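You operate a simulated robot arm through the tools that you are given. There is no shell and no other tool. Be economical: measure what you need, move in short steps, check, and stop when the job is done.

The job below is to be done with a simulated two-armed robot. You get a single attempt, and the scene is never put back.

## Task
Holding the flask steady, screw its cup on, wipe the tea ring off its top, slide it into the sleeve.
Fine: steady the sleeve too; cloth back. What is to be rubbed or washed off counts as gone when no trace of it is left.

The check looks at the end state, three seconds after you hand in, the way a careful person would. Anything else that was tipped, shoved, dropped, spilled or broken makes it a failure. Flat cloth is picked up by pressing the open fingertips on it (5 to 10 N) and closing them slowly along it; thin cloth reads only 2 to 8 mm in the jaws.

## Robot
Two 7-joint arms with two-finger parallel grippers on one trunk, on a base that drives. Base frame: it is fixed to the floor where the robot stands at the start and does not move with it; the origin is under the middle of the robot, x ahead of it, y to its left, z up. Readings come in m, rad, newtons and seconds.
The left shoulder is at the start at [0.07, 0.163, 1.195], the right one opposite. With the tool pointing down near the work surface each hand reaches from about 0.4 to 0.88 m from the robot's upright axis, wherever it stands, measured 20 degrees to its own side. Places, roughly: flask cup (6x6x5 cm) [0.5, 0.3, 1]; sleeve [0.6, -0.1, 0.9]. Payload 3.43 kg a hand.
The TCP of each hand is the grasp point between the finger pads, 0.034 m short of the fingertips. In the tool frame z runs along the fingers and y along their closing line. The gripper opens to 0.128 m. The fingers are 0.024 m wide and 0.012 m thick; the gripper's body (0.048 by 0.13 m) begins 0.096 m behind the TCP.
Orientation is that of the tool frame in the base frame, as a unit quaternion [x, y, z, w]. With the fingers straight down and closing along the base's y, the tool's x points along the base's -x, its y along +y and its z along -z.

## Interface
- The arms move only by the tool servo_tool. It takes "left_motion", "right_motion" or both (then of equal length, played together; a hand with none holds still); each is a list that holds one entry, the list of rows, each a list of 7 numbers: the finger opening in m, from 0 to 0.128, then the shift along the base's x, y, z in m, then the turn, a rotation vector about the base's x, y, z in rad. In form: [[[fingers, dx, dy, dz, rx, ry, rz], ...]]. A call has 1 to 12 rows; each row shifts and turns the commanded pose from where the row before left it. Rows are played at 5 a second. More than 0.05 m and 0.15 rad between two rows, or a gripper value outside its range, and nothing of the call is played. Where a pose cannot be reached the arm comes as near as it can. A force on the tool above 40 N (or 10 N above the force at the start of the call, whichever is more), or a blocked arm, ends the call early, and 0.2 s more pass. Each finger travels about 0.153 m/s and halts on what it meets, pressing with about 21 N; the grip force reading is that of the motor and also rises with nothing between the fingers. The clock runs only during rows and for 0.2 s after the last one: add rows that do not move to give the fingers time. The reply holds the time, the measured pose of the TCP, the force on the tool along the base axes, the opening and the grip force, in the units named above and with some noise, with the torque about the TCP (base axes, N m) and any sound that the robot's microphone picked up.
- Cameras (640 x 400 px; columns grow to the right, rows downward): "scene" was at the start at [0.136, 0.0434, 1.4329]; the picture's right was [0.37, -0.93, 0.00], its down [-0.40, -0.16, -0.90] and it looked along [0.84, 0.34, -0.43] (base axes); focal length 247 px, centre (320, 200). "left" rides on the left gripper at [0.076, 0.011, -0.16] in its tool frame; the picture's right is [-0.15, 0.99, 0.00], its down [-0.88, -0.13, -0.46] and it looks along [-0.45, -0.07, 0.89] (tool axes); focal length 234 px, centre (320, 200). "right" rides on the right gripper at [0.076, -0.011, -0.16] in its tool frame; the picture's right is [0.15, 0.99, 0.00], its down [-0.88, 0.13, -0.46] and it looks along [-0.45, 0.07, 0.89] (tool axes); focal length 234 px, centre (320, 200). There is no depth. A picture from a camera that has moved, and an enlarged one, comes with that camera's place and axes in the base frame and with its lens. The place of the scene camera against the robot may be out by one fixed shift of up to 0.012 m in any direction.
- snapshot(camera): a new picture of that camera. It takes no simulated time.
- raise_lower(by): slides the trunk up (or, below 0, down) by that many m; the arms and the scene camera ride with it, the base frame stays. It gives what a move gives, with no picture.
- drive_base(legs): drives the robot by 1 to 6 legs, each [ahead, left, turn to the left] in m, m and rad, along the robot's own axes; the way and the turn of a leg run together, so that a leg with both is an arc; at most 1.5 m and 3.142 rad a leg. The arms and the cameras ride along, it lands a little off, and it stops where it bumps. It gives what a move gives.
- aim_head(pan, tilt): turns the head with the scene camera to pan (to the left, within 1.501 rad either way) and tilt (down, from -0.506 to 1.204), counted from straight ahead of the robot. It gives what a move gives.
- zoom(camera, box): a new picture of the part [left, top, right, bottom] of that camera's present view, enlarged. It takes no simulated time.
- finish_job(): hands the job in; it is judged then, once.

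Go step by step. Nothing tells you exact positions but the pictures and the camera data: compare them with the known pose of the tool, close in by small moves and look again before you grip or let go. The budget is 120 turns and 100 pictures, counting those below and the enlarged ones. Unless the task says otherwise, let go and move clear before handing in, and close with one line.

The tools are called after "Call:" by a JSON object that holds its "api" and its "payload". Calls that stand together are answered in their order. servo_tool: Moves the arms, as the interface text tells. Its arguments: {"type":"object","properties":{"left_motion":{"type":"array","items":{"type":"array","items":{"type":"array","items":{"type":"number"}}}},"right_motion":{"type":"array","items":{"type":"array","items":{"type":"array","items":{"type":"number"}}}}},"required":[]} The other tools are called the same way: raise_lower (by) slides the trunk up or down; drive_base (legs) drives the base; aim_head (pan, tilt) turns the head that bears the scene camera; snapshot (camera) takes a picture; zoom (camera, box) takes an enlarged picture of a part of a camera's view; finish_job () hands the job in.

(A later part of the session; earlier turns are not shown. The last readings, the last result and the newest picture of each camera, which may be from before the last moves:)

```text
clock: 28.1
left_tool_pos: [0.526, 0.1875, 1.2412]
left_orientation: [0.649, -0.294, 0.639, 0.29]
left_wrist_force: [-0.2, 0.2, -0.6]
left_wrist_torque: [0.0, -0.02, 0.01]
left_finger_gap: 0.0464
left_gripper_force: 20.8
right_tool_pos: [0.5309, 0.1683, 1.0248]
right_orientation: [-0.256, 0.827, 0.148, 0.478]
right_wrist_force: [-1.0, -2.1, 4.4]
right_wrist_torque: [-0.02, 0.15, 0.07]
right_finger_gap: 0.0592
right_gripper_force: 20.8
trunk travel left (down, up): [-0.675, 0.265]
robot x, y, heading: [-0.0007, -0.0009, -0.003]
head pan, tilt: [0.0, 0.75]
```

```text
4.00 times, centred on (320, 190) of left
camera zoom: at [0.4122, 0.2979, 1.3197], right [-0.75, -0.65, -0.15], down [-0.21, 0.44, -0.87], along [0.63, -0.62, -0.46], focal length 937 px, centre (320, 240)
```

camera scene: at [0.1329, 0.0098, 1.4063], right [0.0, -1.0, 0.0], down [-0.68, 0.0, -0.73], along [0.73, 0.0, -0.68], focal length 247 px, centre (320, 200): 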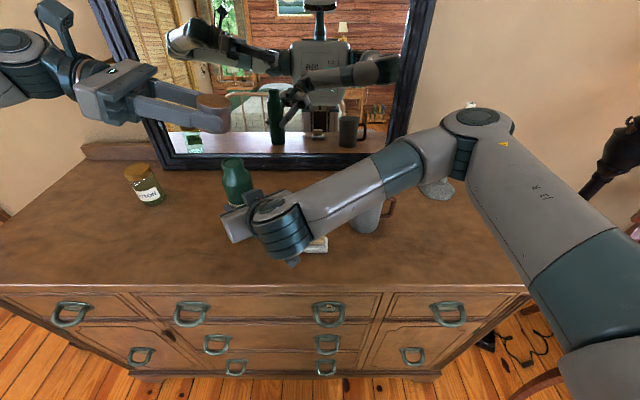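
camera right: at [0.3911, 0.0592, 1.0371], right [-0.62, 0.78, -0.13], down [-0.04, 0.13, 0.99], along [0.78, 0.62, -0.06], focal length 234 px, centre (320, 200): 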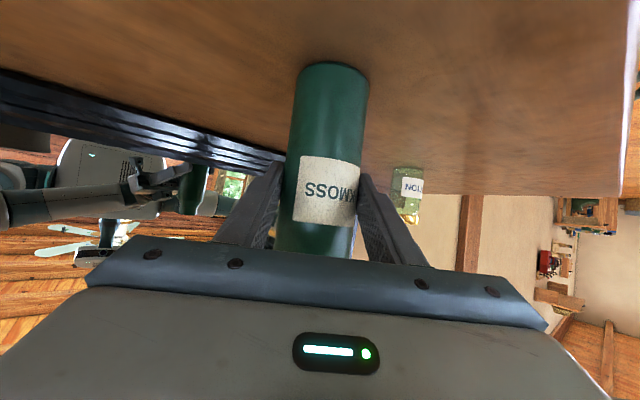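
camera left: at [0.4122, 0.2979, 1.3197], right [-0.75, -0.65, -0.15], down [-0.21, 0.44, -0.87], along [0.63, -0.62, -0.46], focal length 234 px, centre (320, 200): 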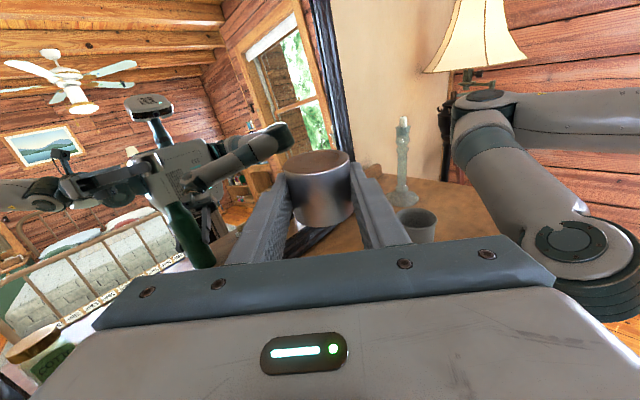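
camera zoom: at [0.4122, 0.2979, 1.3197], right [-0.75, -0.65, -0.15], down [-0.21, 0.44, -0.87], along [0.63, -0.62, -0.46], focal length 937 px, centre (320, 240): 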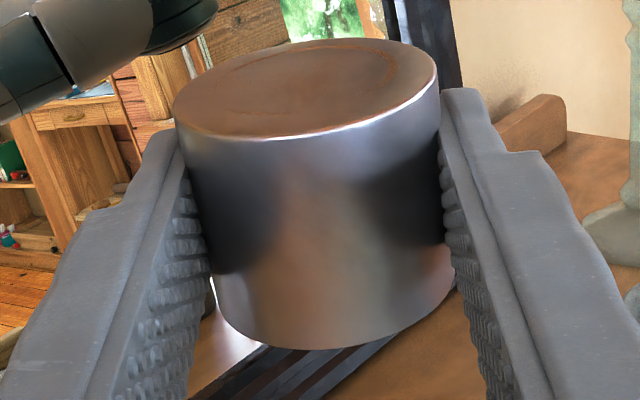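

The cup is upright in the grip with its ring on top. I'll lower it to just above the flask mouth and check the alignment.

Call:
{"api": "servo_tool", "payload": {"left_motion": [[[0.02, -0.001, -0.005, -0.02, 0, 0, 0], [0.02, -0.001, -0.0055, -0.02, 0, 0, 0], [0.02, 0, 0, -0.02, 0, 0, 0], [0.02, 0, 0, -0.013, 0, 0, 0], [0.02, 0, 0, 0, 0, 0, 0]]]}}

Call:
{"api": "zoom", "payload": {"camera": "scene", "box": [182, 120, 278, 180]}}

Call:
{"api": "zoom", "payload": {"camera": "left", "box": [224, 130, 416, 250]}}

```text
clock: 29.2
left_tool_pos: [0.5245, 0.1778, 1.1671]
left_orientation: [0.649, -0.293, 0.64, 0.29]
left_wrist_force: [0.1, -0.7, -0.5]
left_wrist_torque: [-0.02, -0.03, 0.0]
left_finger_gap: 0.0464
left_gripper_force: 20.7
right_tool_pos: [0.5321, 0.1686, 1.0234]
right_orientation: [-0.256, 0.827, 0.147, 0.478]
right_wrist_force: [-1.4, -1.3, 1.0]
right_wrist_torque: [0.09, 0.06, 0.05]
right_finger_gap: 0.0594
right_gripper_force: 21.3
trunk travel left (down, up): [-0.675, 0.265]
robot x, y, heading: [0.0007, -0.0023, -0.001]
head pan, tilt: [0.0, 0.75]
```

```text
6.67 times, centred on (230, 150) of scene
camera zoom: at [0.1333, 0.0092, 1.4063], right [0.0, -1.0, 0.0], down [-0.68, 0.0, -0.73], along [0.73, 0.0, -0.68], focal length 1647 px, centre (920, 533)
```

zoom: 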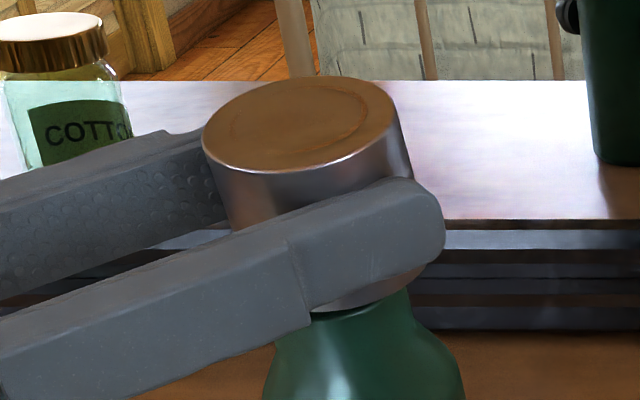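

```text
3.33 times, centred on (320, 190) of left
camera zoom: at [0.4111, 0.2884, 1.2459], right [-0.75, -0.65, -0.14], down [-0.21, 0.44, -0.87], along [0.63, -0.62, -0.46], focal length 781 px, centre (320, 233)
```

zoom: 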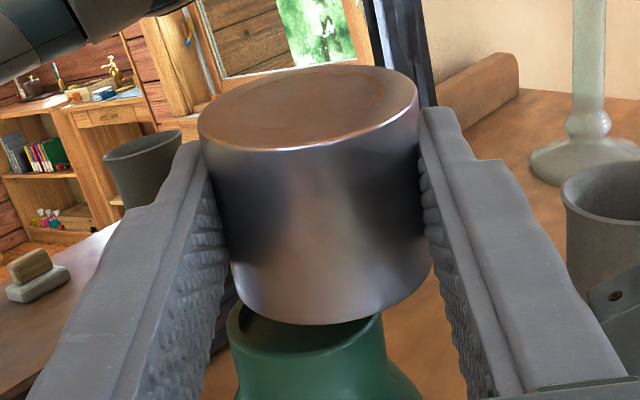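

The two views say the cup sits roughly 8 mm short of the flask axis in x. I'll shift it and look again.

Call:
{"api": "servo_tool", "payload": {"left_motion": [[[0.02, 0.008, 0.0, -0.003, 0, 0, 0], [0.02, 0, 0, 0, 0, 0, 0], [0.02, 0, 0, 0, 0, 0, 0]]]}}

Call:
{"api": "zoom", "payload": {"camera": "scene", "box": [182, 120, 278, 180]}}

Call:
{"api": "zoom", "payload": {"camera": "left", "box": [224, 130, 416, 250]}}

```text
clock: 30.1
left_tool_pos: [0.5312, 0.1794, 1.165]
left_orientation: [0.649, -0.293, 0.639, 0.289]
left_wrist_force: [0.2, -0.8, -0.6]
left_wrist_torque: [0.02, -0.02, 0.0]
left_finger_gap: 0.0463
left_gripper_force: 21.0
right_tool_pos: [0.5317, 0.1687, 1.0227]
right_orientation: [-0.256, 0.827, 0.148, 0.477]
right_wrist_force: [-0.7, -0.6, 2.0]
right_wrist_torque: [0.11, 0.04, 0.04]
right_finger_gap: 0.0596
right_gripper_force: 21.0
trunk travel left (down, up): [-0.675, 0.265]
robot x, y, heading: [0.0012, 0.0002, 0.003]
head pan, tilt: [0.0, 0.75]
```

```text
6.67 times, centred on (230, 150) of scene
camera zoom: at [0.1334, 0.0092, 1.4063], right [0.0, -1.0, 0.0], down [-0.68, 0.0, -0.73], along [0.73, 0.0, -0.68], focal length 1647 px, centre (920, 533)
```

zoom: 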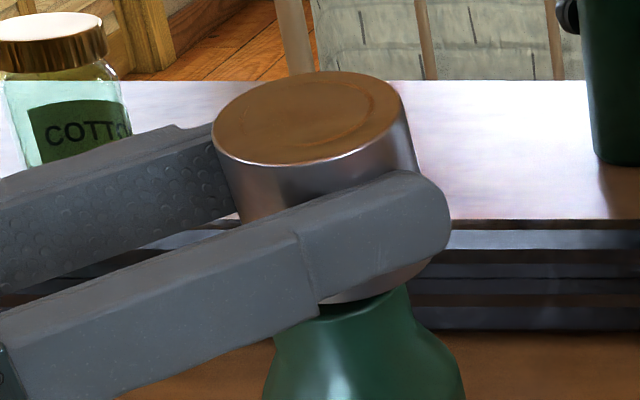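

```text
3.33 times, centred on (320, 190) of left
camera zoom: at [0.419, 0.289, 1.2433], right [-0.75, -0.65, -0.14], down [-0.21, 0.44, -0.87], along [0.63, -0.62, -0.46], focal length 781 px, centre (320, 233)
```

zoom: 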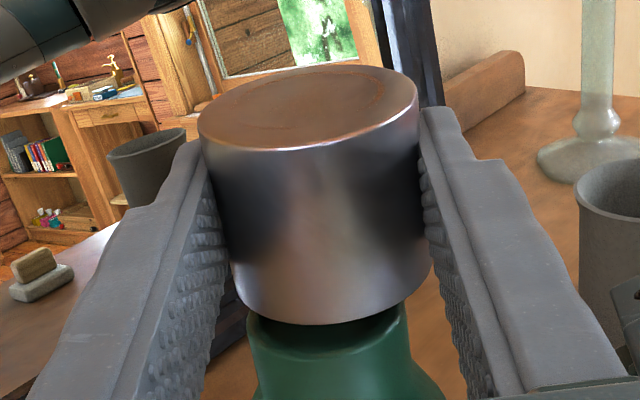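

The fit now looks close; both views ask for about 4 mm more in +y. I'll shift and lower gently while reading the force.

Call:
{"api": "servo_tool", "payload": {"left_motion": [[[0.02, 0.0, 0.0045, 0, 0, 0, 0], [0.02, 0, 0, -0.004, 0, 0, 0], [0.02, 0, 0, -0.004, 0, 0, 0], [0.02, 0, 0, -0.004, 0, 0, 0], [0.02, 0, 0, 0, 0, 0, 0]]]}}

Call:
{"api": "zoom", "payload": {"camera": "left", "box": [224, 130, 416, 250]}}

```text
clock: 31.2
left_tool_pos: [0.5329, 0.182, 1.1551]
left_orientation: [0.647, -0.294, 0.641, 0.29]
left_wrist_force: [0.9, -2.5, 22.1]
left_wrist_torque: [0.02, 0.02, 0.01]
left_finger_gap: 0.0472
left_gripper_force: 20.8
right_tool_pos: [0.5309, 0.1681, 1.0231]
right_orientation: [-0.256, 0.827, 0.148, 0.478]
right_wrist_force: [3.1, 4.6, -1.2]
right_wrist_torque: [-0.13, -0.24, -0.01]
right_finger_gap: 0.0593
right_gripper_force: 20.9
trunk travel left (down, up): [-0.675, 0.265]
robot x, y, heading: [-0.0022, -0.0027, -0.001]
head pan, tilt: [0.0, 0.75]
```

```text
3.33 times, centred on (320, 190) of left
camera zoom: at [0.4182, 0.2925, 1.2332], right [-0.74, -0.65, -0.15], down [-0.21, 0.44, -0.88], along [0.63, -0.62, -0.46], focal length 781 px, centre (320, 233)
```

zoom: 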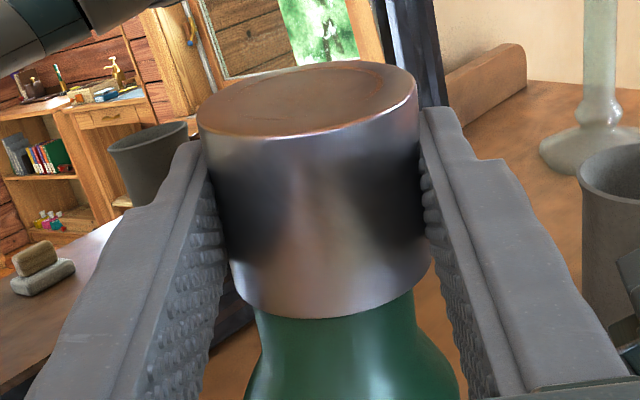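

Call:
{"api": "servo_tool", "payload": {"left_motion": [[[0.02, 0, 0, 0.003, 0, 0, 0], [0.02, 0, 0, 0.003, 0, 0, 0], [0.02, 0, 0, 0, 0, 0, 0]]]}}

Call:
{"api": "zoom", "payload": {"camera": "scene", "box": [182, 120, 278, 180]}}

Call:
{"api": "zoom", "payload": {"camera": "left", "box": [224, 130, 416, 250]}}

```text
clock: 32.0
left_tool_pos: [0.5319, 0.182, 1.1579]
left_orientation: [0.65, -0.294, 0.638, 0.291]
left_wrist_force: [-0.1, 0.0, -0.1]
left_wrist_torque: [0.03, 0.01, 0.02]
left_finger_gap: 0.0464
left_gripper_force: 21.4
right_tool_pos: [0.5309, 0.1684, 1.0239]
right_orientation: [-0.257, 0.828, 0.148, 0.477]
right_wrist_force: [-0.9, -0.5, 0.9]
right_wrist_torque: [0.01, 0.28, 0.02]
right_finger_gap: 0.0594
right_gripper_force: 21.9
trunk travel left (down, up): [-0.675, 0.265]
robot x, y, heading: [0.001, 0.0011, 0.001]
head pan, tilt: [0.0, 0.75]
```

```text
6.67 times, centred on (230, 150) of scene
camera zoom: at [0.1332, 0.0091, 1.4062], right [0.0, -1.0, 0.0], down [-0.68, 0.0, -0.73], along [0.73, 0.0, -0.68], focal length 1647 px, centre (920, 533)
```

zoom: 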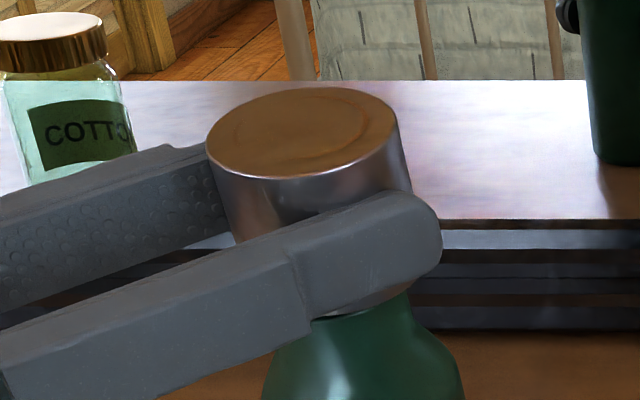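

```text
3.33 times, centred on (320, 190) of left
camera zoom: at [0.4189, 0.2925, 1.2375], right [-0.75, -0.65, -0.14], down [-0.21, 0.44, -0.87], along [0.63, -0.62, -0.47], focal length 781 px, centre (320, 233)
```

zoom: 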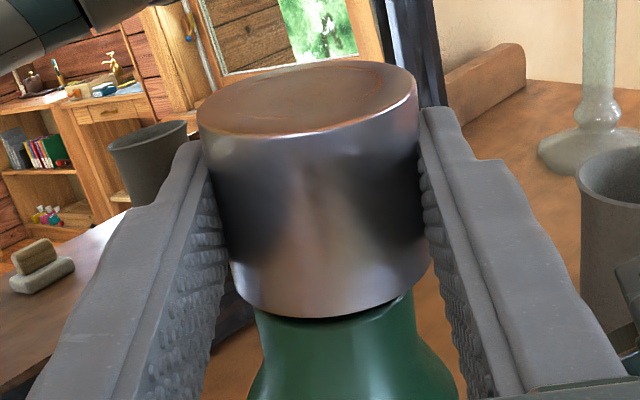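

The touch shows the near wall of the cup was riding on the rim. I'll move it about 4 mm back towards the palm, level it and lower again.

Call:
{"api": "servo_tool", "payload": {"left_motion": [[[0.02, -0.0026, 0.003, 0, -0.033, -0.029, 0], [0.02, 0, 0, 0, 0, 0, 0], [0.02, 0, 0, -0.004, 0, 0, 0], [0.02, 0, 0, -0.003, 0, 0, 0], [0.02, 0, 0, -0.003, 0, 0, 0], [0.02, 0, 0, 0, 0, 0, 0]]]}}

Call:
{"api": "zoom", "payload": {"camera": "left", "box": [224, 130, 416, 250]}}

```text
clock: 33.5
left_tool_pos: [0.5301, 0.1835, 1.1487]
left_orientation: [0.634, -0.286, 0.654, 0.297]
left_wrist_force: [2.3, 5.6, 1.0]
left_wrist_torque: [0.13, -0.1, 0.05]
left_finger_gap: 0.0467
left_gripper_force: 21.2
right_tool_pos: [0.5312, 0.1686, 1.0249]
right_orientation: [-0.256, 0.828, 0.147, 0.478]
right_wrist_force: [-2.0, -5.3, 2.4]
right_wrist_torque: [0.5, -0.05, 0.01]
right_finger_gap: 0.0592
right_gripper_force: 21.3
trunk travel left (down, up): [-0.675, 0.265]
robot x, y, heading: [-0.0051, 0.0013, -0.001]
head pan, tilt: [0.0, 0.75]
```

```text
3.33 times, centred on (320, 190) of left
camera zoom: at [0.4141, 0.2976, 1.2201], right [-0.74, -0.66, -0.14], down [-0.19, 0.41, -0.89], along [0.65, -0.64, -0.42], focal length 781 px, centre (320, 233)
```

zoom: 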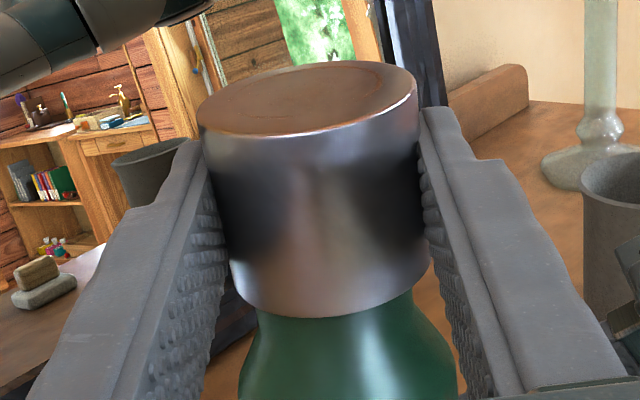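

The cup is now going over the neck with only a small side force. I'll ease it in +y and keep lowering.

Call:
{"api": "servo_tool", "payload": {"left_motion": [[[0.02, 0.0005, 0.0012, 0, 0, 0, 0], [0.02, 0, 0, -0.003, 0, 0, 0], [0.02, 0, 0, -0.003, 0, 0, 0], [0.02, 0, 0, -0.003, 0, 0, 0], [0.02, 0, 0, 0, 0, 0, 0]]]}}

```text
clock: 34.6
left_tool_pos: [0.5298, 0.1855, 1.1396]
left_orientation: [0.636, -0.289, 0.652, 0.297]
left_wrist_force: [-0.1, 0.4, -0.7]
left_wrist_torque: [-0.02, -0.02, 0.0]
left_finger_gap: 0.0463
left_gripper_force: 21.0
right_tool_pos: [0.5325, 0.1677, 1.0233]
right_orientation: [-0.256, 0.827, 0.148, 0.477]
right_wrist_force: [-0.9, -1.1, 2.1]
right_wrist_torque: [-0.16, 0.15, 0.02]
right_finger_gap: 0.0592
right_gripper_force: 20.8
trunk travel left (down, up): [-0.675, 0.265]
robot x, y, heading: [0.0012, -0.0007, -0.001]
head pan, tilt: [0.0, 0.75]
```

Call:
{"api": "servo_tool", "payload": {"left_motion": [[[0.02, 0, 0, -0.002, 0, 0, 0], [0.02, 0, 0, -0.002, 0, 0, 0], [0.02, 0, 0, -0.002, 0, 0, 0], [0.02, 0, 0, 0, 0, 0, 0]]]}}

Call:
{"api": "zoom", "payload": {"camera": "left", "box": [224, 130, 416, 250]}}

Call:
{"api": "zoom", "payload": {"camera": "scene", "box": [182, 120, 278, 180]}}

```text
clock: 35.6
left_tool_pos: [0.5293, 0.187, 1.1356]
left_orientation: [0.633, -0.287, 0.655, 0.297]
left_wrist_force: [0.1, -4.8, 13.7]
left_wrist_torque: [-0.13, 0.07, -0.04]
left_finger_gap: 0.0462
left_gripper_force: 20.8
right_tool_pos: [0.5315, 0.1678, 1.023]
right_orientation: [-0.256, 0.828, 0.148, 0.477]
right_wrist_force: [3.2, 5.6, -0.4]
right_wrist_torque: [-0.15, -0.26, -0.06]
right_finger_gap: 0.0592
right_gripper_force: 20.7
trunk travel left (down, up): [-0.675, 0.265]
robot x, y, heading: [-0.0002, -0.0012, -0.002]
head pan, tilt: [0.0, 0.75]
```

```text
3.33 times, centred on (320, 190) of left
camera zoom: at [0.4144, 0.2992, 1.2069], right [-0.74, -0.66, -0.15], down [-0.18, 0.41, -0.89], along [0.65, -0.64, -0.42], focal length 781 px, centre (320, 233)
```

zoom: 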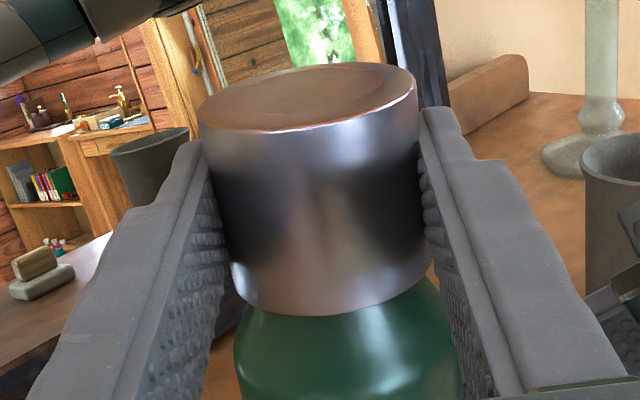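

```text
6.67 times, centred on (230, 150) of scene
camera zoom: at [0.1331, 0.0091, 1.4064], right [0.0, -1.0, 0.0], down [-0.68, 0.0, -0.73], along [0.73, 0.0, -0.68], focal length 1647 px, centre (920, 533)
```

zoom: 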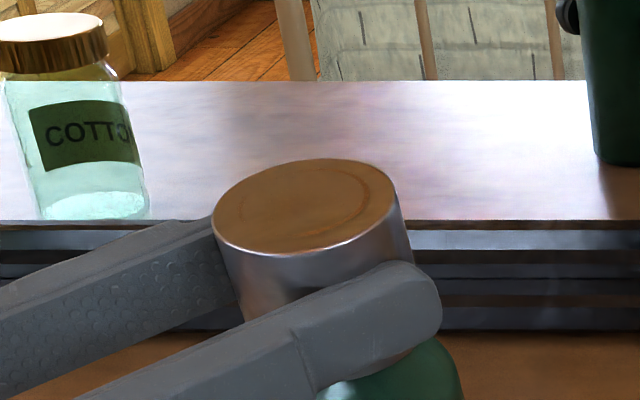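

The cup is seated on the neck. I'll open the left fingers and back straight out along the pointing direction.

Call:
{"api": "servo_tool", "payload": {"left_motion": [[[0.055, 0, 0, 0.001, 0, 0, 0], [0.075, 0, 0, 0, 0, 0, 0], [0.08, 0, 0, 0, 0, 0, 0], [0.08, -0.02, 0.0228, 0, 0, 0, 0], [0.08, -0.026, 0.03, 0, 0, 0, 0], [0.08, -0.026, 0.03, 0, 0, 0, 0], [0.08, -0.01, 0.01, 0, 0, 0, 0], [0.08, 0, 0, 0, 0, 0, 0]]]}}

Call:
{"api": "zoom", "payload": {"camera": "scene", "box": [182, 120, 278, 180]}}

```text
clock: 37.5
left_tool_pos: [0.4498, 0.2787, 1.1345]
left_orientation: [0.636, -0.287, 0.653, 0.296]
left_wrist_force: [-0.9, -1.7, 0.1]
left_wrist_torque: [0.0, 0.0, 0.03]
left_finger_gap: 0.0803
left_gripper_force: 0.0
right_tool_pos: [0.5318, 0.1685, 1.0228]
right_orientation: [-0.256, 0.828, 0.148, 0.478]
right_wrist_force: [-0.1, -0.2, -0.4]
right_wrist_torque: [0.17, 0.05, 0.04]
right_finger_gap: 0.0592
right_gripper_force: 21.3
trunk travel left (down, up): [-0.675, 0.265]
robot x, y, heading: [0.0027, -0.0037, -0.0]
head pan, tilt: [0.0, 0.75]
```

```text
6.67 times, centred on (230, 150) of scene
camera zoom: at [0.1341, 0.0085, 1.4062], right [0.0, -1.0, 0.0], down [-0.68, 0.0, -0.73], along [0.73, 0.0, -0.68], focal length 1647 px, centre (920, 533)
```

zoom: 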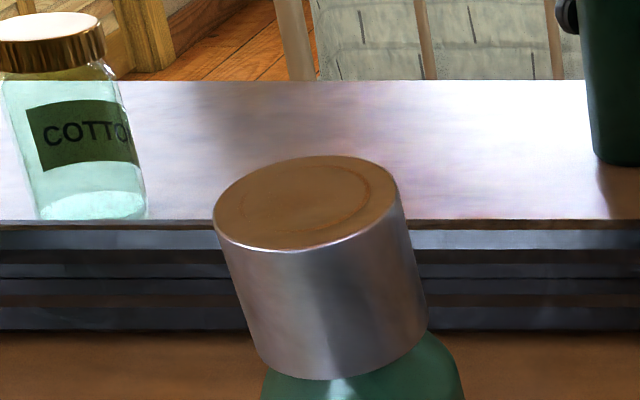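

The cup stands level on the flask with its top at about 1.163. Now I'll raise the left hand and swing it to point down, keeping its yaw.

Call:
{"api": "servo_tool", "payload": {"left_motion": [[[0.08, 0, 0, 0.02, 0.1097, 0.0961, 0], [0.08, 0, 0, 0.02, 0.1097, 0.0961, 0], [0.08, 0, 0, 0.02, 0.1097, 0.0961, 0], [0.08, 0, 0, 0.02, 0.1097, 0.0961, 0], [0.08, 0, 0, 0.02, 0.1097, 0.0961, 0], [0.08, 0, 0, 0.02, 0.1097, 0.0961, 0], [0.08, 0, 0, 0.01, 0.1097, 0.0961, 0], [0.08, 0, 0, 0.01, 0.1097, 0.0961, 0], [0.08, 0, 0, 0.0, 0.1097, 0.0961, 0], [0.08, 0, 0, 0, 0.1097, 0.0961, 0], [0.08, 0, 0, 0, 0.1097, 0.0961, 0], [0.08, 0, 0, 0, 0, 0, 0]]]}}

Call:
{"api": "snapshot", "payload": {"camera": "left"}}

```text
clock: 40.0
left_tool_pos: [0.3831, 0.3744, 1.1422]
left_orientation: [0.858, -0.406, 0.283, 0.139]
left_wrist_force: [-0.6, -0.1, -0.3]
left_wrist_torque: [0.02, -0.02, 0.01]
left_finger_gap: 0.0799
left_gripper_force: 0.0
left hand out of reach, approached as far as the arm can: row 2, 3, 4, 5, 6, 7, 8, 9, 10, 11
right_tool_pos: [0.5307, 0.1687, 1.0236]
right_orientation: [-0.257, 0.828, 0.148, 0.477]
right_wrist_force: [-0.7, -1.5, -1.0]
right_wrist_torque: [0.0, 0.05, 0.04]
right_finger_gap: 0.0591
right_gripper_force: 21.2
trunk travel left (down, up): [-0.675, 0.265]
robot x, y, heading: [-0.001, 0.0021, -0.002]
head pan, tilt: [0.0, 0.75]
```

```text
53 pictures are left
camera left: at [0.3527, 0.3932, 1.3162], right [-0.84, -0.54, -0.08], down [-0.52, 0.84, -0.16], along [0.15, -0.1, -0.98], focal length 234 px, centre (320, 200)
```

left: 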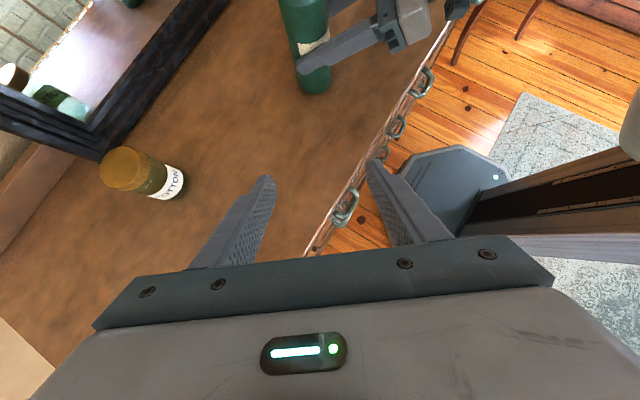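

The arm hit a limit partway through. I'll undo some of the yaw while moving forward and up, then finish the pitch.

Call:
{"api": "servo_tool", "payload": {"left_motion": [[[0.08, 0.012, -0.005, 0.02, 0, 0, -0.14], [0.08, 0.012, -0.005, 0.02, 0, 0, -0.14], [0.08, 0.012, -0.005, 0.02, 0, 0, -0.14], [0.08, 0.012, -0.005, 0.02, 0, 0, -0.14], [0.08, 0.012, -0.005, 0.02, 0, 0, -0.14], [0.08, 0.01, -0.005, 0.01, 0.129, 0, 0], [0.08, 0.01, -0.005, 0, 0.129, 0, 0], [0.08, 0, -0.01, 0, 0.129, 0, 0], [0.08, 0, -0.01, 0, 0.129, 0, 0], [0.08, 0, -0.01, 0, 0.129, 0, 0], [0.08, 0, 0, 0, 0, 0, 0]]]}}

```text
clock: 42.5
left_tool_pos: [0.4626, 0.3107, 1.2509]
left_orientation: [-0.705, 0.709, 0.006, -0.005]
left_wrist_force: [0.4, 0.1, 0.8]
left_wrist_torque: [-0.06, 0.0, -0.01]
left_finger_gap: 0.0799
left_gripper_force: 0.0
right_tool_pos: [0.5313, 0.1692, 1.0234]
right_orientation: [-0.256, 0.828, 0.147, 0.477]
right_wrist_force: [-0.9, -1.3, 0.5]
right_wrist_torque: [-0.07, -0.02, -0.01]
right_finger_gap: 0.0592
right_gripper_force: 20.9
trunk travel left (down, up): [-0.675, 0.265]
robot x, y, heading: [0.0002, -0.0009, 0.002]
head pan, tilt: [0.0, 0.75]
```

Call:
{"api": "servo_tool", "payload": {"left_motion": [[[0.08, 0.0174, -0.0352, 0.003, 0, 0, 0], [0.08, 0.0174, -0.0352, 0.003, 0, 0, 0], [0.08, 0.0174, -0.0352, 0.003, 0, 0, 0], [0.08, 0.0174, -0.0352, 0, 0, 0, 0], [0.08, 0, 0, 0, 0, 0, 0.15], [0.08, 0, 0, 0, 0, 0, 0.15], [0.08, 0, 0, 0, 0, 0, 0.15], [0.08, 0, 0, 0, 0, 0, 0.15], [0.08, 0, 0, 0, 0, 0, 0]]]}}

Call:
{"api": "snapshot", "payload": {"camera": "left"}}

```text
clock: 44.5
left_tool_pos: [0.5324, 0.2114, 1.2603]
left_orientation: [0.882, -0.471, -0.004, 0.009]
left_wrist_force: [0.7, 0.1, 0.2]
left_wrist_torque: [0.0, 0.01, 0.01]
left_finger_gap: 0.08
left_gripper_force: 0.1
left hand out of reach, approached as far as the arm can: row 7, 8
right_tool_pos: [0.5318, 0.1683, 1.0236]
right_orientation: [-0.256, 0.827, 0.149, 0.478]
right_wrist_force: [-0.1, 0.4, 0.1]
right_wrist_torque: [-0.12, 0.17, -0.06]
right_finger_gap: 0.0591
right_gripper_force: 21.3
trunk travel left (down, up): [-0.675, 0.265]
robot x, y, heading: [-0.0054, 0.0006, -0.0]
head pan, tilt: [0.0, 0.75]
```

```text
52 pictures are left
camera left: at [0.5678, 0.1425, 1.4198], right [-0.9, -0.43, 0.02], down [-0.37, 0.81, 0.45], along [-0.21, 0.4, -0.89], focal length 234 px, centre (320, 200)
```

left: 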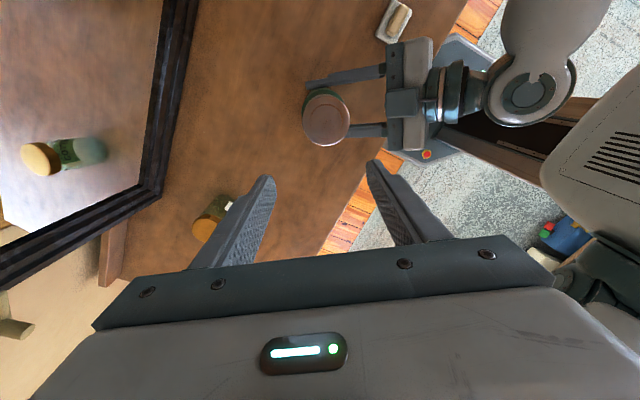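

Call:
{"api": "servo_tool", "payload": {"left_motion": [[[0.08, 0.001, -0.0145, -0.015, 0, 0, -0.12], [0.08, 0.001, -0.0145, -0.015, 0, 0, 0], [0.08, 0.001, -0.0145, -0.015, 0, 0, 0], [0.08, 0, 0, 0, 0, 0, 0]]]}}

Call:
{"api": "snapshot", "payload": {"camera": "left"}}

```text
clock: 45.5
left_tool_pos: [0.5357, 0.1857, 1.2145]
left_orientation: [0.853, -0.523, -0.005, 0.008]
left_wrist_force: [-0.2, -0.3, -1.5]
left_wrist_torque: [-0.03, -0.01, -0.01]
left_finger_gap: 0.08
left_gripper_force: 0.0
left hand out of reach, approached as far as the arm can: row 3
right_tool_pos: [0.5322, 0.1678, 1.0233]
right_orientation: [-0.256, 0.827, 0.148, 0.478]
right_wrist_force: [2.2, 1.2, 0.0]
right_wrist_torque: [0.09, -0.06, -0.02]
right_finger_gap: 0.0592
right_gripper_force: 20.9
trunk travel left (down, up): [-0.675, 0.265]
robot x, y, heading: [0.0011, -0.0005, 0.002]
head pan, tilt: [0.0, 0.75]
```

```text
51 pictures are left
camera left: at [0.5618, 0.1125, 1.3755], right [-0.95, -0.32, 0.02], down [-0.27, 0.85, 0.45], along [-0.16, 0.42, -0.89], focal length 234 px, centre (320, 200)
```

left: 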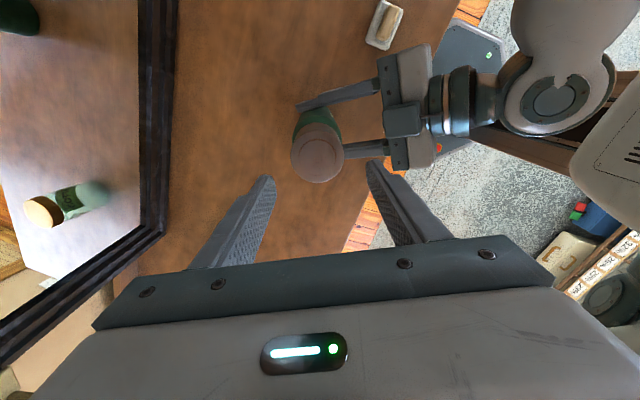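

Call:
{"api": "servo_tool", "payload": {"left_motion": [[[0.08, 0.002, -0.009, 0, 0, 0, -0.14], [0.08, 0.002, -0.0095, 0, 0, 0, -0.1], [0.08, 0, 0, 0, 0, 0, 0]]]}}

Call:
{"api": "snapshot", "payload": {"camera": "left"}}

```text
clock: 46.2
left_tool_pos: [0.5405, 0.1665, 1.2149]
left_orientation: [0.785, -0.62, -0.006, 0.005]
left_wrist_force: [0.0, -0.5, -0.1]
left_wrist_torque: [0.0, 0.0, -0.01]
left_finger_gap: 0.08
left_gripper_force: 0.0
right_tool_pos: [0.5317, 0.1682, 1.0236]
right_orientation: [-0.256, 0.827, 0.148, 0.478]
right_wrist_force: [0.4, 0.6, 0.8]
right_wrist_torque: [0.04, -0.03, 0.0]
right_finger_gap: 0.0592
right_gripper_force: 21.5
trunk travel left (down, up): [-0.675, 0.265]
robot x, y, heading: [0.004, 0.0028, 0.002]
head pan, tilt: [0.0, 0.75]
```

```text
50 pictures are left
camera left: at [0.5481, 0.09, 1.3754], right [-1.0, -0.08, 0.02], down [-0.07, 0.89, 0.46], along [-0.05, 0.45, -0.89], focal length 234 px, centre (320, 200)
```

left: 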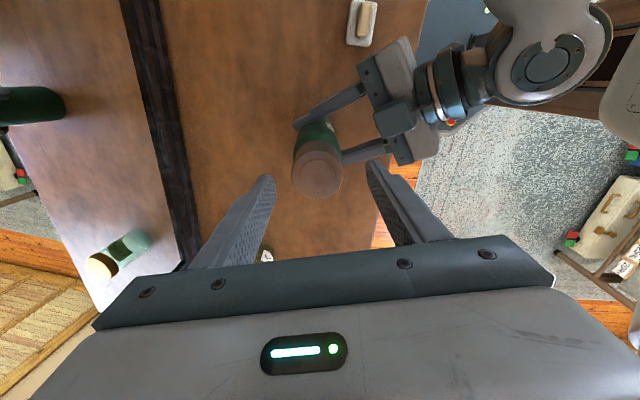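

The cup is within 2 mm of centre. I'll lower over it and close.

Call:
{"api": "servo_tool", "payload": {"left_motion": [[[0.08, 0.002, 0.002, -0.02, 0, 0, 0], [0.08, 0, 0, -0.02, 0, 0, 0], [0.08, 0, 0, -0.0195, 0, 0, 0], [0.08, 0, 0, 0, 0, 0, 0], [0.065, 0, 0, 0, 0, 0, 0], [0.055, 0, 0, 0, 0, 0, 0], [0.045, 0, 0, 0, 0, 0, 0], [0.03, 0, 0, 0, 0, 0, 0], [0.02, 0, 0, 0, 0, 0, 0]]]}}

Call:
{"api": "snapshot", "payload": {"camera": "left"}}

```text
clock: 48.2
left_tool_pos: [0.5418, 0.1686, 1.1567]
left_orientation: [0.784, -0.62, -0.005, 0.005]
left_wrist_force: [2.3, 0.6, -0.1]
left_wrist_torque: [0.22, -0.6, 0.0]
left_finger_gap: 0.0505
left_gripper_force: 20.8
right_tool_pos: [0.5313, 0.1687, 1.023]
right_orientation: [-0.256, 0.828, 0.148, 0.477]
right_wrist_force: [-0.3, 0.0, -0.1]
right_wrist_torque: [-0.11, 0.36, 0.0]
right_finger_gap: 0.0592
right_gripper_force: 21.5
trunk travel left (down, up): [-0.675, 0.265]
robot x, y, heading: [-0.0046, 0.0005, 0.002]
head pan, tilt: [0.0, 0.75]
```

```text
49 pictures are left
camera left: at [0.5507, 0.0912, 1.3164], right [-1.0, -0.09, 0.02], down [-0.07, 0.89, 0.46], along [-0.05, 0.45, -0.89], focal length 234 px, centre (320, 200)
```

left: 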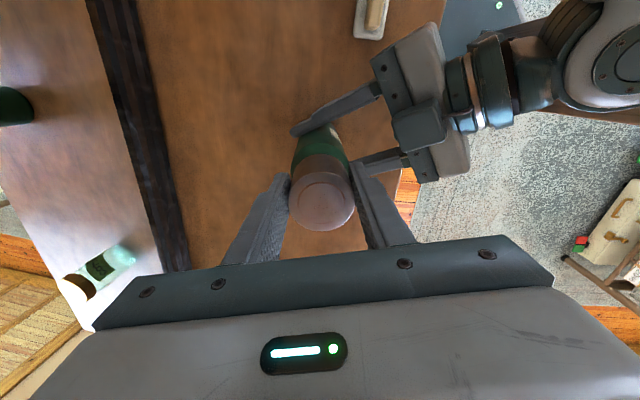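

The gap reads 0.0505 with a pitch torque, so the cup may be slightly askew against the pads. I'll look closely.

Call:
{"api": "zoom", "payload": {"camera": "scene", "box": [166, 120, 294, 200]}}

Call:
{"api": "zoom", "payload": {"camera": "left", "box": [256, 120, 416, 260]}}

```text
5.00 times, centred on (230, 160) of scene
camera zoom: at [0.1338, 0.0092, 1.4062], right [0.0, -1.0, 0.0], down [-0.68, 0.0, -0.73], along [0.73, 0.0, -0.68], focal length 1235 px, centre (770, 400)
```

zoom: 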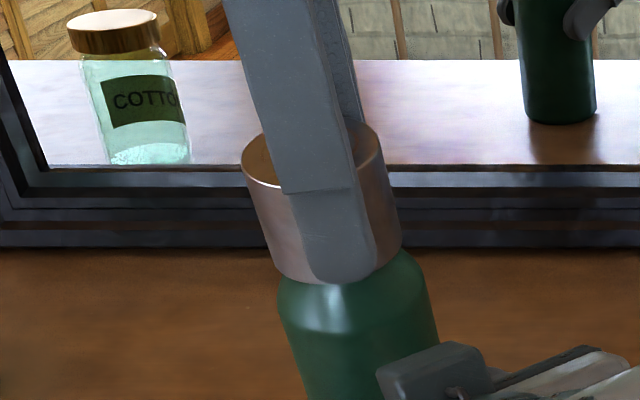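

```text
2.86 times, centred on (336, 190) of left
camera zoom: at [0.5507, 0.0912, 1.3164], right [-1.0, -0.09, 0.02], down [-0.07, 0.89, 0.46], along [-0.05, 0.45, -0.89], focal length 669 px, centre (274, 229)
```

zoom: 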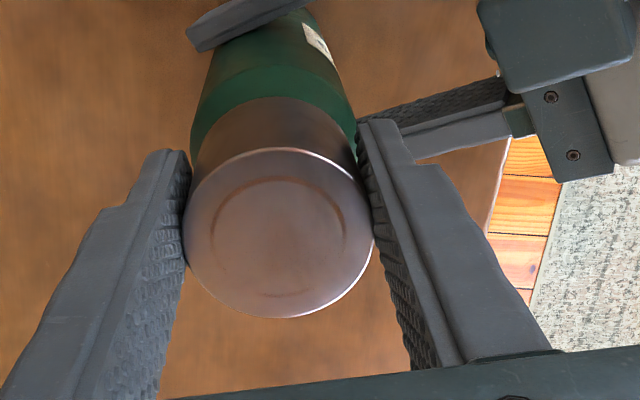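

Call:
{"api": "servo_tool", "payload": {"left_motion": [[[0.06, 0, 0, 0, 0, 0, 0], [0.065, 0, 0, 0, -0.004, -0.014, 0], [0.065, 0, 0, 0, 0, 0, 0], [0.05, 0, 0, 0, 0, 0, 0], [0.04, 0, 0, 0, 0, 0, 0], [0.02, 0, 0, 0, 0, 0, 0], [0.02, 0, 0, 0, 0, 0, 0]]]}}

```text
clock: 49.9
left_tool_pos: [0.5424, 0.1689, 1.1564]
left_orientation: [0.784, -0.62, 0.002, 0.003]
left_wrist_force: [-1.1, 0.5, 0.8]
left_wrist_torque: [0.01, -0.09, 0.05]
left_finger_gap: 0.0499
left_gripper_force: 20.6
right_tool_pos: [0.5328, 0.1687, 1.0225]
right_orientation: [-0.256, 0.827, 0.148, 0.478]
right_wrist_force: [1.3, 0.0, -0.7]
right_wrist_torque: [0.0, 0.26, -0.01]
right_finger_gap: 0.0591
right_gripper_force: 20.7
trunk travel left (down, up): [-0.675, 0.265]
robot x, y, heading: [-0.0008, 0.0009, -0.001]
head pan, tilt: [0.0, 0.75]
```

The torque is gone and the grip sits flat. I'll now turn clockwise seen from above, with slight downward follow.

Call:
{"api": "servo_tool", "payload": {"left_motion": [[[0.02, 0, 0, -0.002, 0, 0, 0], [0.02, 0, 0, -0.0003, 0, 0, -0.14], [0.02, 0, 0, -0.0003, 0, 0, -0.14], [0.02, 0, 0, -0.0003, 0, 0, -0.14], [0.02, 0, 0, -0.0003, 0, 0, -0.14], [0.02, 0, 0, -0.0003, 0, 0, -0.14], [0.02, 0, 0, -0.0003, 0, 0, -0.14], [0.02, 0, 0, -0.0003, 0, 0, -0.14], [0.02, 0, 0, -0.0003, 0, 0, -0.14], [0.02, 0, 0, -0.0003, 0, 0, -0.14], [0.02, 0, 0, -0.0003, 0, 0, -0.14], [0.02, 0, 0, 0, 0, 0, 0]]]}}

```text
clock: 51.6
left_tool_pos: [0.5398, 0.1693, 1.1544]
left_orientation: [-0.44, 0.898, 0.0, -0.002]
left_wrist_force: [-4.4, 4.2, 9.1]
left_wrist_torque: [0.28, 0.45, 0.03]
left_finger_gap: 0.05
left_gripper_force: 20.8
right_tool_pos: [0.5313, 0.1673, 1.0243]
right_orientation: [-0.255, 0.827, 0.147, 0.478]
right_wrist_force: [0.5, -1.0, 3.7]
right_wrist_torque: [0.09, 0.23, -0.01]
right_finger_gap: 0.059
right_gripper_force: 20.7
trunk travel left (down, up): [-0.675, 0.265]
robot x, y, heading: [-0.0011, 0.002, -0.002]
head pan, tilt: [0.0, 0.75]
stopped in row 8 (left hand): the force on the tool passed its limit (the readings are from after the stop); the commanded pose is now the measured one
```

It turned about 0.9 rad, then a force limit stopped it with some side load. I'll regrip to relax the load and continue without pushing down.

Call:
{"api": "servo_tool", "payload": {"left_motion": [[[0.07, 0, 0, 0.001, 0, 0, 0], [0.07, 0, 0, 0, 0, 0, 0], [0.05, 0, 0, 0, 0, 0, 0], [0.03, 0, 0, 0, 0, 0, 0], [0.02, 0, 0, 0, 0, 0, 0]]]}}

Call:
{"api": "zoom", "payload": {"camera": "left", "box": [240, 120, 400, 260]}}

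Call:
{"api": "zoom", "payload": {"camera": "scene", "box": [166, 120, 294, 200]}}

```text
clock: 52.8
left_tool_pos: [0.5402, 0.1695, 1.153]
left_orientation: [-0.441, 0.897, 0.0, -0.003]
left_wrist_force: [-6.0, 3.4, 0.1]
left_wrist_torque: [0.21, 0.23, 0.02]
left_finger_gap: 0.05
left_gripper_force: 20.8
right_tool_pos: [0.5321, 0.1665, 1.0242]
right_orientation: [-0.254, 0.828, 0.145, 0.478]
right_wrist_force: [3.0, -1.7, 6.8]
right_wrist_torque: [0.54, 0.33, 0.0]
right_finger_gap: 0.0591
right_gripper_force: 20.7
trunk travel left (down, up): [-0.675, 0.265]
robot x, y, heading: [0.0011, -0.0017, 0.002]
head pan, tilt: [0.0, 0.75]
```

```text
2.86 times, centred on (320, 190) of left
camera zoom: at [0.4848, 0.1151, 1.3142], right [-0.69, 0.72, 0.0], down [0.64, 0.62, 0.45], along [0.32, 0.31, -0.89], focal length 669 px, centre (320, 229)
```

zoom: 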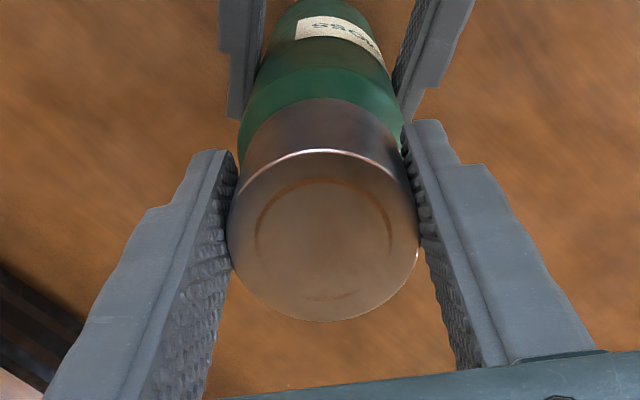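

```text
5.00 times, centred on (230, 160) of scene
camera zoom: at [0.1326, 0.0095, 1.4064], right [0.0, -1.0, 0.0], down [-0.68, 0.0, -0.73], along [0.73, 0.0, -0.68], focal length 1235 px, centre (770, 400)
```

zoom: 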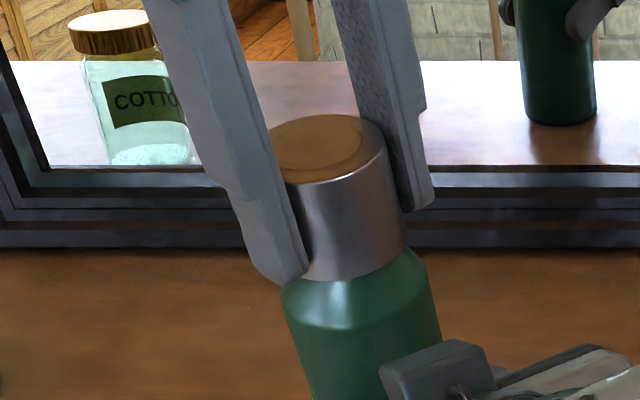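

Call:
{"api": "servo_tool", "payload": {"left_motion": [[[0.02, -0.0007, 0.0005, 0, 0, 0, 0], [0.02, 0, 0, 0, 0, 0, -0.12], [0.02, 0, 0, 0, 0, 0, -0.12], [0.02, 0, 0, 0, 0, 0, -0.12], [0.02, 0, 0, 0, 0, 0, -0.12], [0.02, 0, 0, 0, 0, 0, 0]]]}}

```text
clock: 54.2
left_tool_pos: [0.5407, 0.1694, 1.1531]
left_orientation: [-0.213, 0.977, 0.001, -0.003]
left_wrist_force: [-11.8, 10.4, -0.5]
left_wrist_torque: [0.83, 0.85, 0.05]
left_finger_gap: 0.0506
left_gripper_force: 20.5
right_tool_pos: [0.5316, 0.1676, 1.0233]
right_orientation: [-0.254, 0.828, 0.146, 0.479]
right_wrist_force: [11.4, -9.1, 9.4]
right_wrist_torque: [0.44, 0.35, -0.13]
right_finger_gap: 0.0591
right_gripper_force: 20.8
trunk travel left (down, up): [-0.675, 0.265]
robot x, y, heading: [-0.0024, 0.0007, 0.001]
head pan, tilt: [0.0, 0.75]
```

Call:
{"api": "servo_tool", "payload": {"left_motion": [[[0.06, 0, 0, 0, 0, 0, 0], [0.065, -0.0012, 0.0012, 0, 0, 0, 0], [0.065, 0, 0, 0, 0, 0, 0], [0.05, 0, 0, 0, 0, 0, 0], [0.03, 0, 0, 0, 0, 0, 0], [0.02, 0, 0, 0, 0, 0, 0]]]}}

Call:
{"api": "zoom", "payload": {"camera": "left", "box": [240, 120, 400, 260]}}

```text
clock: 55.6
left_tool_pos: [0.5372, 0.1719, 1.1547]
left_orientation: [-0.215, 0.977, 0.001, -0.001]
left_wrist_force: [-0.1, 10.8, 0.4]
left_wrist_torque: [0.45, -0.03, 0.06]
left_finger_gap: 0.0499
left_gripper_force: 20.6
right_tool_pos: [0.5318, 0.1664, 1.0223]
right_orientation: [-0.255, 0.828, 0.146, 0.477]
right_wrist_force: [-3.5, -10.1, 1.5]
right_wrist_torque: [0.87, 0.04, -0.09]
right_finger_gap: 0.059
right_gripper_force: 20.4
trunk travel left (down, up): [-0.675, 0.265]
robot x, y, heading: [0.0013, 0.0026, -0.0]
head pan, tilt: [0.0, 0.75]
```

```text
2.86 times, centred on (320, 190) of left
camera zoom: at [0.4653, 0.1483, 1.3147], right [-0.28, 0.96, 0.0], down [0.86, 0.25, 0.45], along [0.43, 0.13, -0.89], focal length 669 px, centre (320, 229)
```

zoom: 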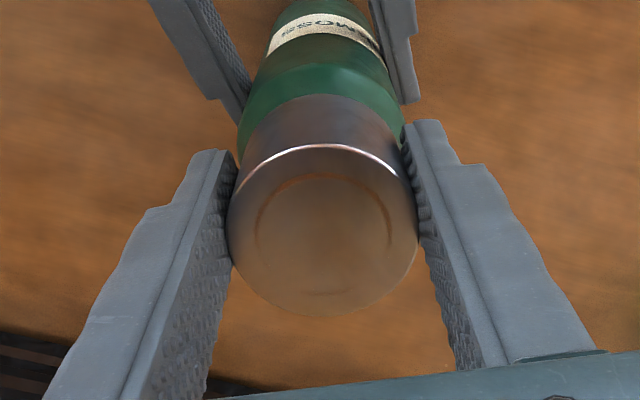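

Call:
{"api": "servo_tool", "payload": {"left_motion": [[[0.02, -0.0003, 0.0012, 0, 0, 0, 0], [0.02, 0, 0, 0, 0, 0, -0.13], [0.02, 0, 0, 0, 0, 0, -0.13], [0.02, 0, 0, 0, 0, 0, -0.13], [0.02, 0, 0, 0, 0, 0, -0.13], [0.02, 0, 0, 0, 0, 0, -0.13], [0.02, 0, 0, 0, 0, 0, -0.13], [0.02, 0, 0, 0, 0, 0, 0]]]}}

```text
clock: 57.4
left_tool_pos: [0.5386, 0.1721, 1.1543]
left_orientation: [0.173, 0.985, 0.004, -0.003]
left_wrist_force: [-1.6, 19.9, 3.9]
left_wrist_torque: [1.39, 0.0, 0.08]
left_finger_gap: 0.0501
left_gripper_force: 21.2
right_tool_pos: [0.5336, 0.1653, 1.024]
right_orientation: [-0.254, 0.829, 0.145, 0.477]
right_wrist_force: [0.4, -22.1, 0.0]
right_wrist_torque: [0.73, 0.33, -0.24]
right_finger_gap: 0.0594
right_gripper_force: 21.0
trunk travel left (down, up): [-0.675, 0.265]
robot x, y, heading: [-0.0053, 0.0029, -0.0]
head pan, tilt: [0.0, 0.75]
```

Call:
{"api": "servo_tool", "payload": {"left_motion": [[[0.06, 0, 0, 0, 0, 0, 0], [0.07, 0, 0.001, 0, 0, 0, 0], [0.07, 0, 0, 0, 0, 0, 0], [0.07, 0, 0, 0, 0, 0, 0]]]}}

Call:
{"api": "zoom", "payload": {"camera": "left", "box": [240, 120, 400, 260]}}

Call:
{"api": "zoom", "payload": {"camera": "scene", "box": [166, 120, 294, 200]}}

```text
clock: 58.4
left_tool_pos: [0.5384, 0.1739, 1.1531]
left_orientation: [0.173, 0.985, 0.003, -0.002]
left_wrist_force: [0.1, -1.6, -1.1]
left_wrist_torque: [-0.04, 0.02, 0.01]
left_finger_gap: 0.0697
left_gripper_force: 0.0
right_tool_pos: [0.5325, 0.1681, 1.0224]
right_orientation: [-0.255, 0.828, 0.146, 0.477]
right_wrist_force: [-1.3, 1.4, -0.3]
right_wrist_torque: [0.03, 0.1, 0.01]
right_finger_gap: 0.0588
right_gripper_force: 21.2
trunk travel left (down, up): [-0.675, 0.265]
robot x, y, heading: [-0.0014, 0.0004, 0.002]
head pan, tilt: [0.0, 0.75]
```

```text
2.86 times, centred on (320, 190) of left
camera zoom: at [0.4711, 0.2076, 1.3146], right [0.47, 0.88, 0.0], down [0.78, -0.42, 0.45], along [0.4, -0.21, -0.89], focal length 669 px, centre (320, 229)
```

zoom: 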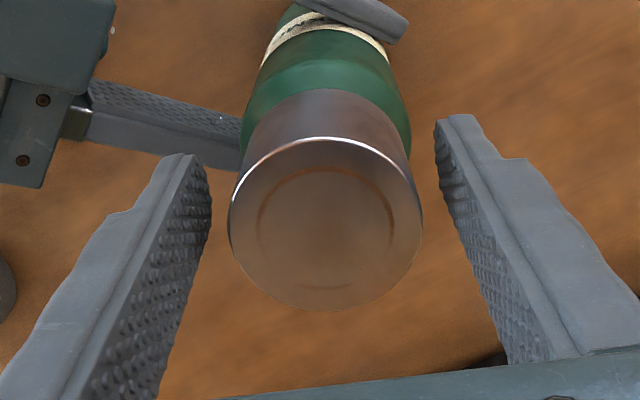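

```text
5.00 times, centred on (230, 160) of scene
camera zoom: at [0.1336, 0.0095, 1.4062], right [0.0, -1.0, 0.0], down [-0.68, 0.0, -0.73], along [0.73, 0.0, -0.68], focal length 1235 px, centre (770, 400)
```

zoom: 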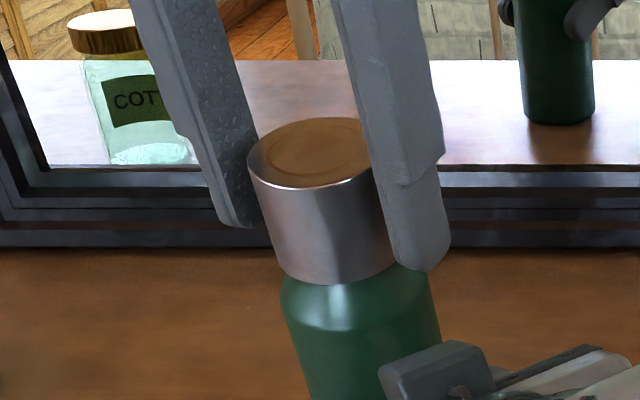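

The cup is centred between the open fingers now and stays on the neck. I'll regrip and keep turning.

Call:
{"api": "servo_tool", "payload": {"left_motion": [[[0.055, 0, 0, 0, 0, 0, 0], [0.03, 0, 0, 0, 0, 0, 0], [0.02, 0, 0, 0, 0, 0, 0], [0.02, 0, 0, 0, 0, 0, -0.13], [0.02, 0, 0, 0, 0, 0, -0.13], [0.02, 0, 0, 0, 0, 0, -0.13], [0.02, 0, 0, 0, 0, 0, -0.13], [0.02, 0, 0, 0, 0, 0, -0.13], [0.02, 0, 0, 0, 0, 0, -0.13], [0.02, 0, 0, 0, 0, 0, -0.13], [0.02, 0, 0, 0, 0, 0, 0]]]}}

```text
clock: 60.8
left_tool_pos: [0.5375, 0.1717, 1.1536]
left_orientation: [0.589, 0.808, 0.004, -0.002]
left_wrist_force: [5.3, 14.6, 2.3]
left_wrist_torque: [0.84, -0.78, 0.01]
left_finger_gap: 0.0505
left_gripper_force: 21.2
right_tool_pos: [0.5316, 0.1666, 1.024]
right_orientation: [-0.255, 0.827, 0.147, 0.478]
right_wrist_force: [-5.9, -17.8, 3.9]
right_wrist_torque: [0.6, 0.21, -0.08]
right_finger_gap: 0.0591
right_gripper_force: 20.8
trunk travel left (down, up): [-0.675, 0.265]
robot x, y, heading: [0.0014, -0.0014, -0.003]
head pan, tilt: [0.0, 0.75]
```

Call:
{"api": "servo_tool", "payload": {"left_motion": [[[0.065, 0, 0, 0, 0, 0, 0], [0.065, 0.0004, 0.0012, 0, 0, 0, 0], [0.03, 0, 0, 0, 0, 0, 0], [0.02, 0, 0, 0, 0, 0, 0], [0.02, 0, 0, 0, 0, 0, -0.13], [0.02, 0, 0, 0, 0, 0, -0.13], [0.02, 0, 0, 0, 0, 0, -0.13], [0.02, 0, 0, 0, 0, 0, -0.13], [0.02, 0, 0, 0, 0, 0, -0.13], [0.02, 0, 0, 0, 0, 0, -0.13], [0.02, 0, 0, 0, 0, 0, -0.13], [0.02, 0, 0, 0, 0, 0, 0]]]}}

Call:
{"api": "zoom", "payload": {"camera": "scene", "box": [182, 120, 278, 180]}}

Call:
{"api": "zoom", "payload": {"camera": "right", "box": [224, 60, 416, 260]}}

```text
clock: 63.4
left_tool_pos: [0.5383, 0.1736, 1.154]
left_orientation: [0.884, 0.467, 0.003, 0.001]
left_wrist_force: [1.5, -2.1, -2.2]
left_wrist_torque: [-0.12, -0.27, 0.39]
left_finger_gap: 0.0498
left_gripper_force: 20.9
right_tool_pos: [0.5331, 0.1677, 1.0234]
right_orientation: [-0.255, 0.828, 0.146, 0.477]
right_wrist_force: [-1.3, 1.5, 1.0]
right_wrist_torque: [-0.34, -0.01, -0.3]
right_finger_gap: 0.0588
right_gripper_force: 21.1
trunk travel left (down, up): [-0.675, 0.265]
robot x, y, heading: [-0.0023, -0.0032, -0.001]
head pan, tilt: [0.0, 0.75]
```

```text
6.67 times, centred on (230, 150) of scene
camera zoom: at [0.1339, 0.0091, 1.4062], right [0.0, -1.0, 0.0], down [-0.68, 0.0, -0.73], along [0.73, 0.0, -0.68], focal length 1647 px, centre (920, 533)
```

zoom: 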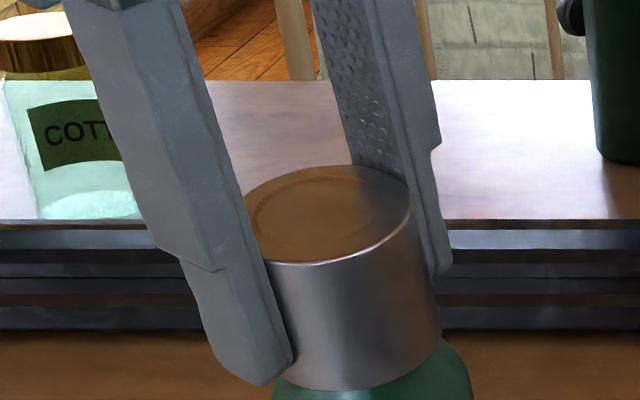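

```text
2.00 times, centred on (320, 160) of right
camera zoom: at [0.3921, 0.0585, 1.0368], right [-0.62, 0.78, -0.13], down [-0.03, 0.13, 0.99], along [0.79, 0.61, -0.06], focal length 468 px, centre (320, 280)
```

zoom: 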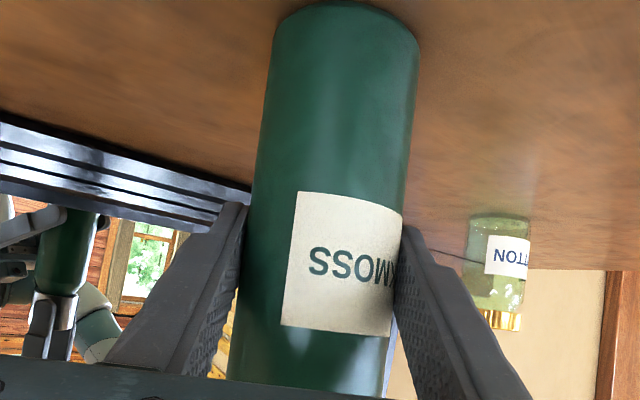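

A turning torque of 0.39 N·m has appeared, the side load has vanished, and the cup sits lower: the thread has taken hold. I'll try a little more to feel the tightness.

Call:
{"api": "servo_tool", "payload": {"left_motion": [[[0.02, 0, 0, 0, 0, 0, -0.1], [0.02, 0, 0, 0, 0, 0, -0.1], [0.02, 0, 0, 0, 0, 0, 0], [0.02, 0, 0, 0, 0, 0, 0]]]}}

```text
clock: 64.4
left_tool_pos: [0.5392, 0.1733, 1.1535]
left_orientation: [0.927, 0.376, 0.003, 0.001]
left_wrist_force: [0.3, -5.5, -0.5]
left_wrist_torque: [-0.27, -0.21, 0.29]
left_finger_gap: 0.0495
left_gripper_force: 21.1
right_tool_pos: [0.5323, 0.167, 1.0232]
right_orientation: [-0.255, 0.828, 0.147, 0.477]
right_wrist_force: [-0.3, 4.1, 0.1]
right_wrist_torque: [-0.36, 0.08, -0.29]
right_finger_gap: 0.0588
right_gripper_force: 20.8
trunk travel left (down, up): [-0.675, 0.265]
robot x, y, heading: [-0.0035, 0.0007, 0.0]
head pan, tilt: [0.0, 0.75]
```

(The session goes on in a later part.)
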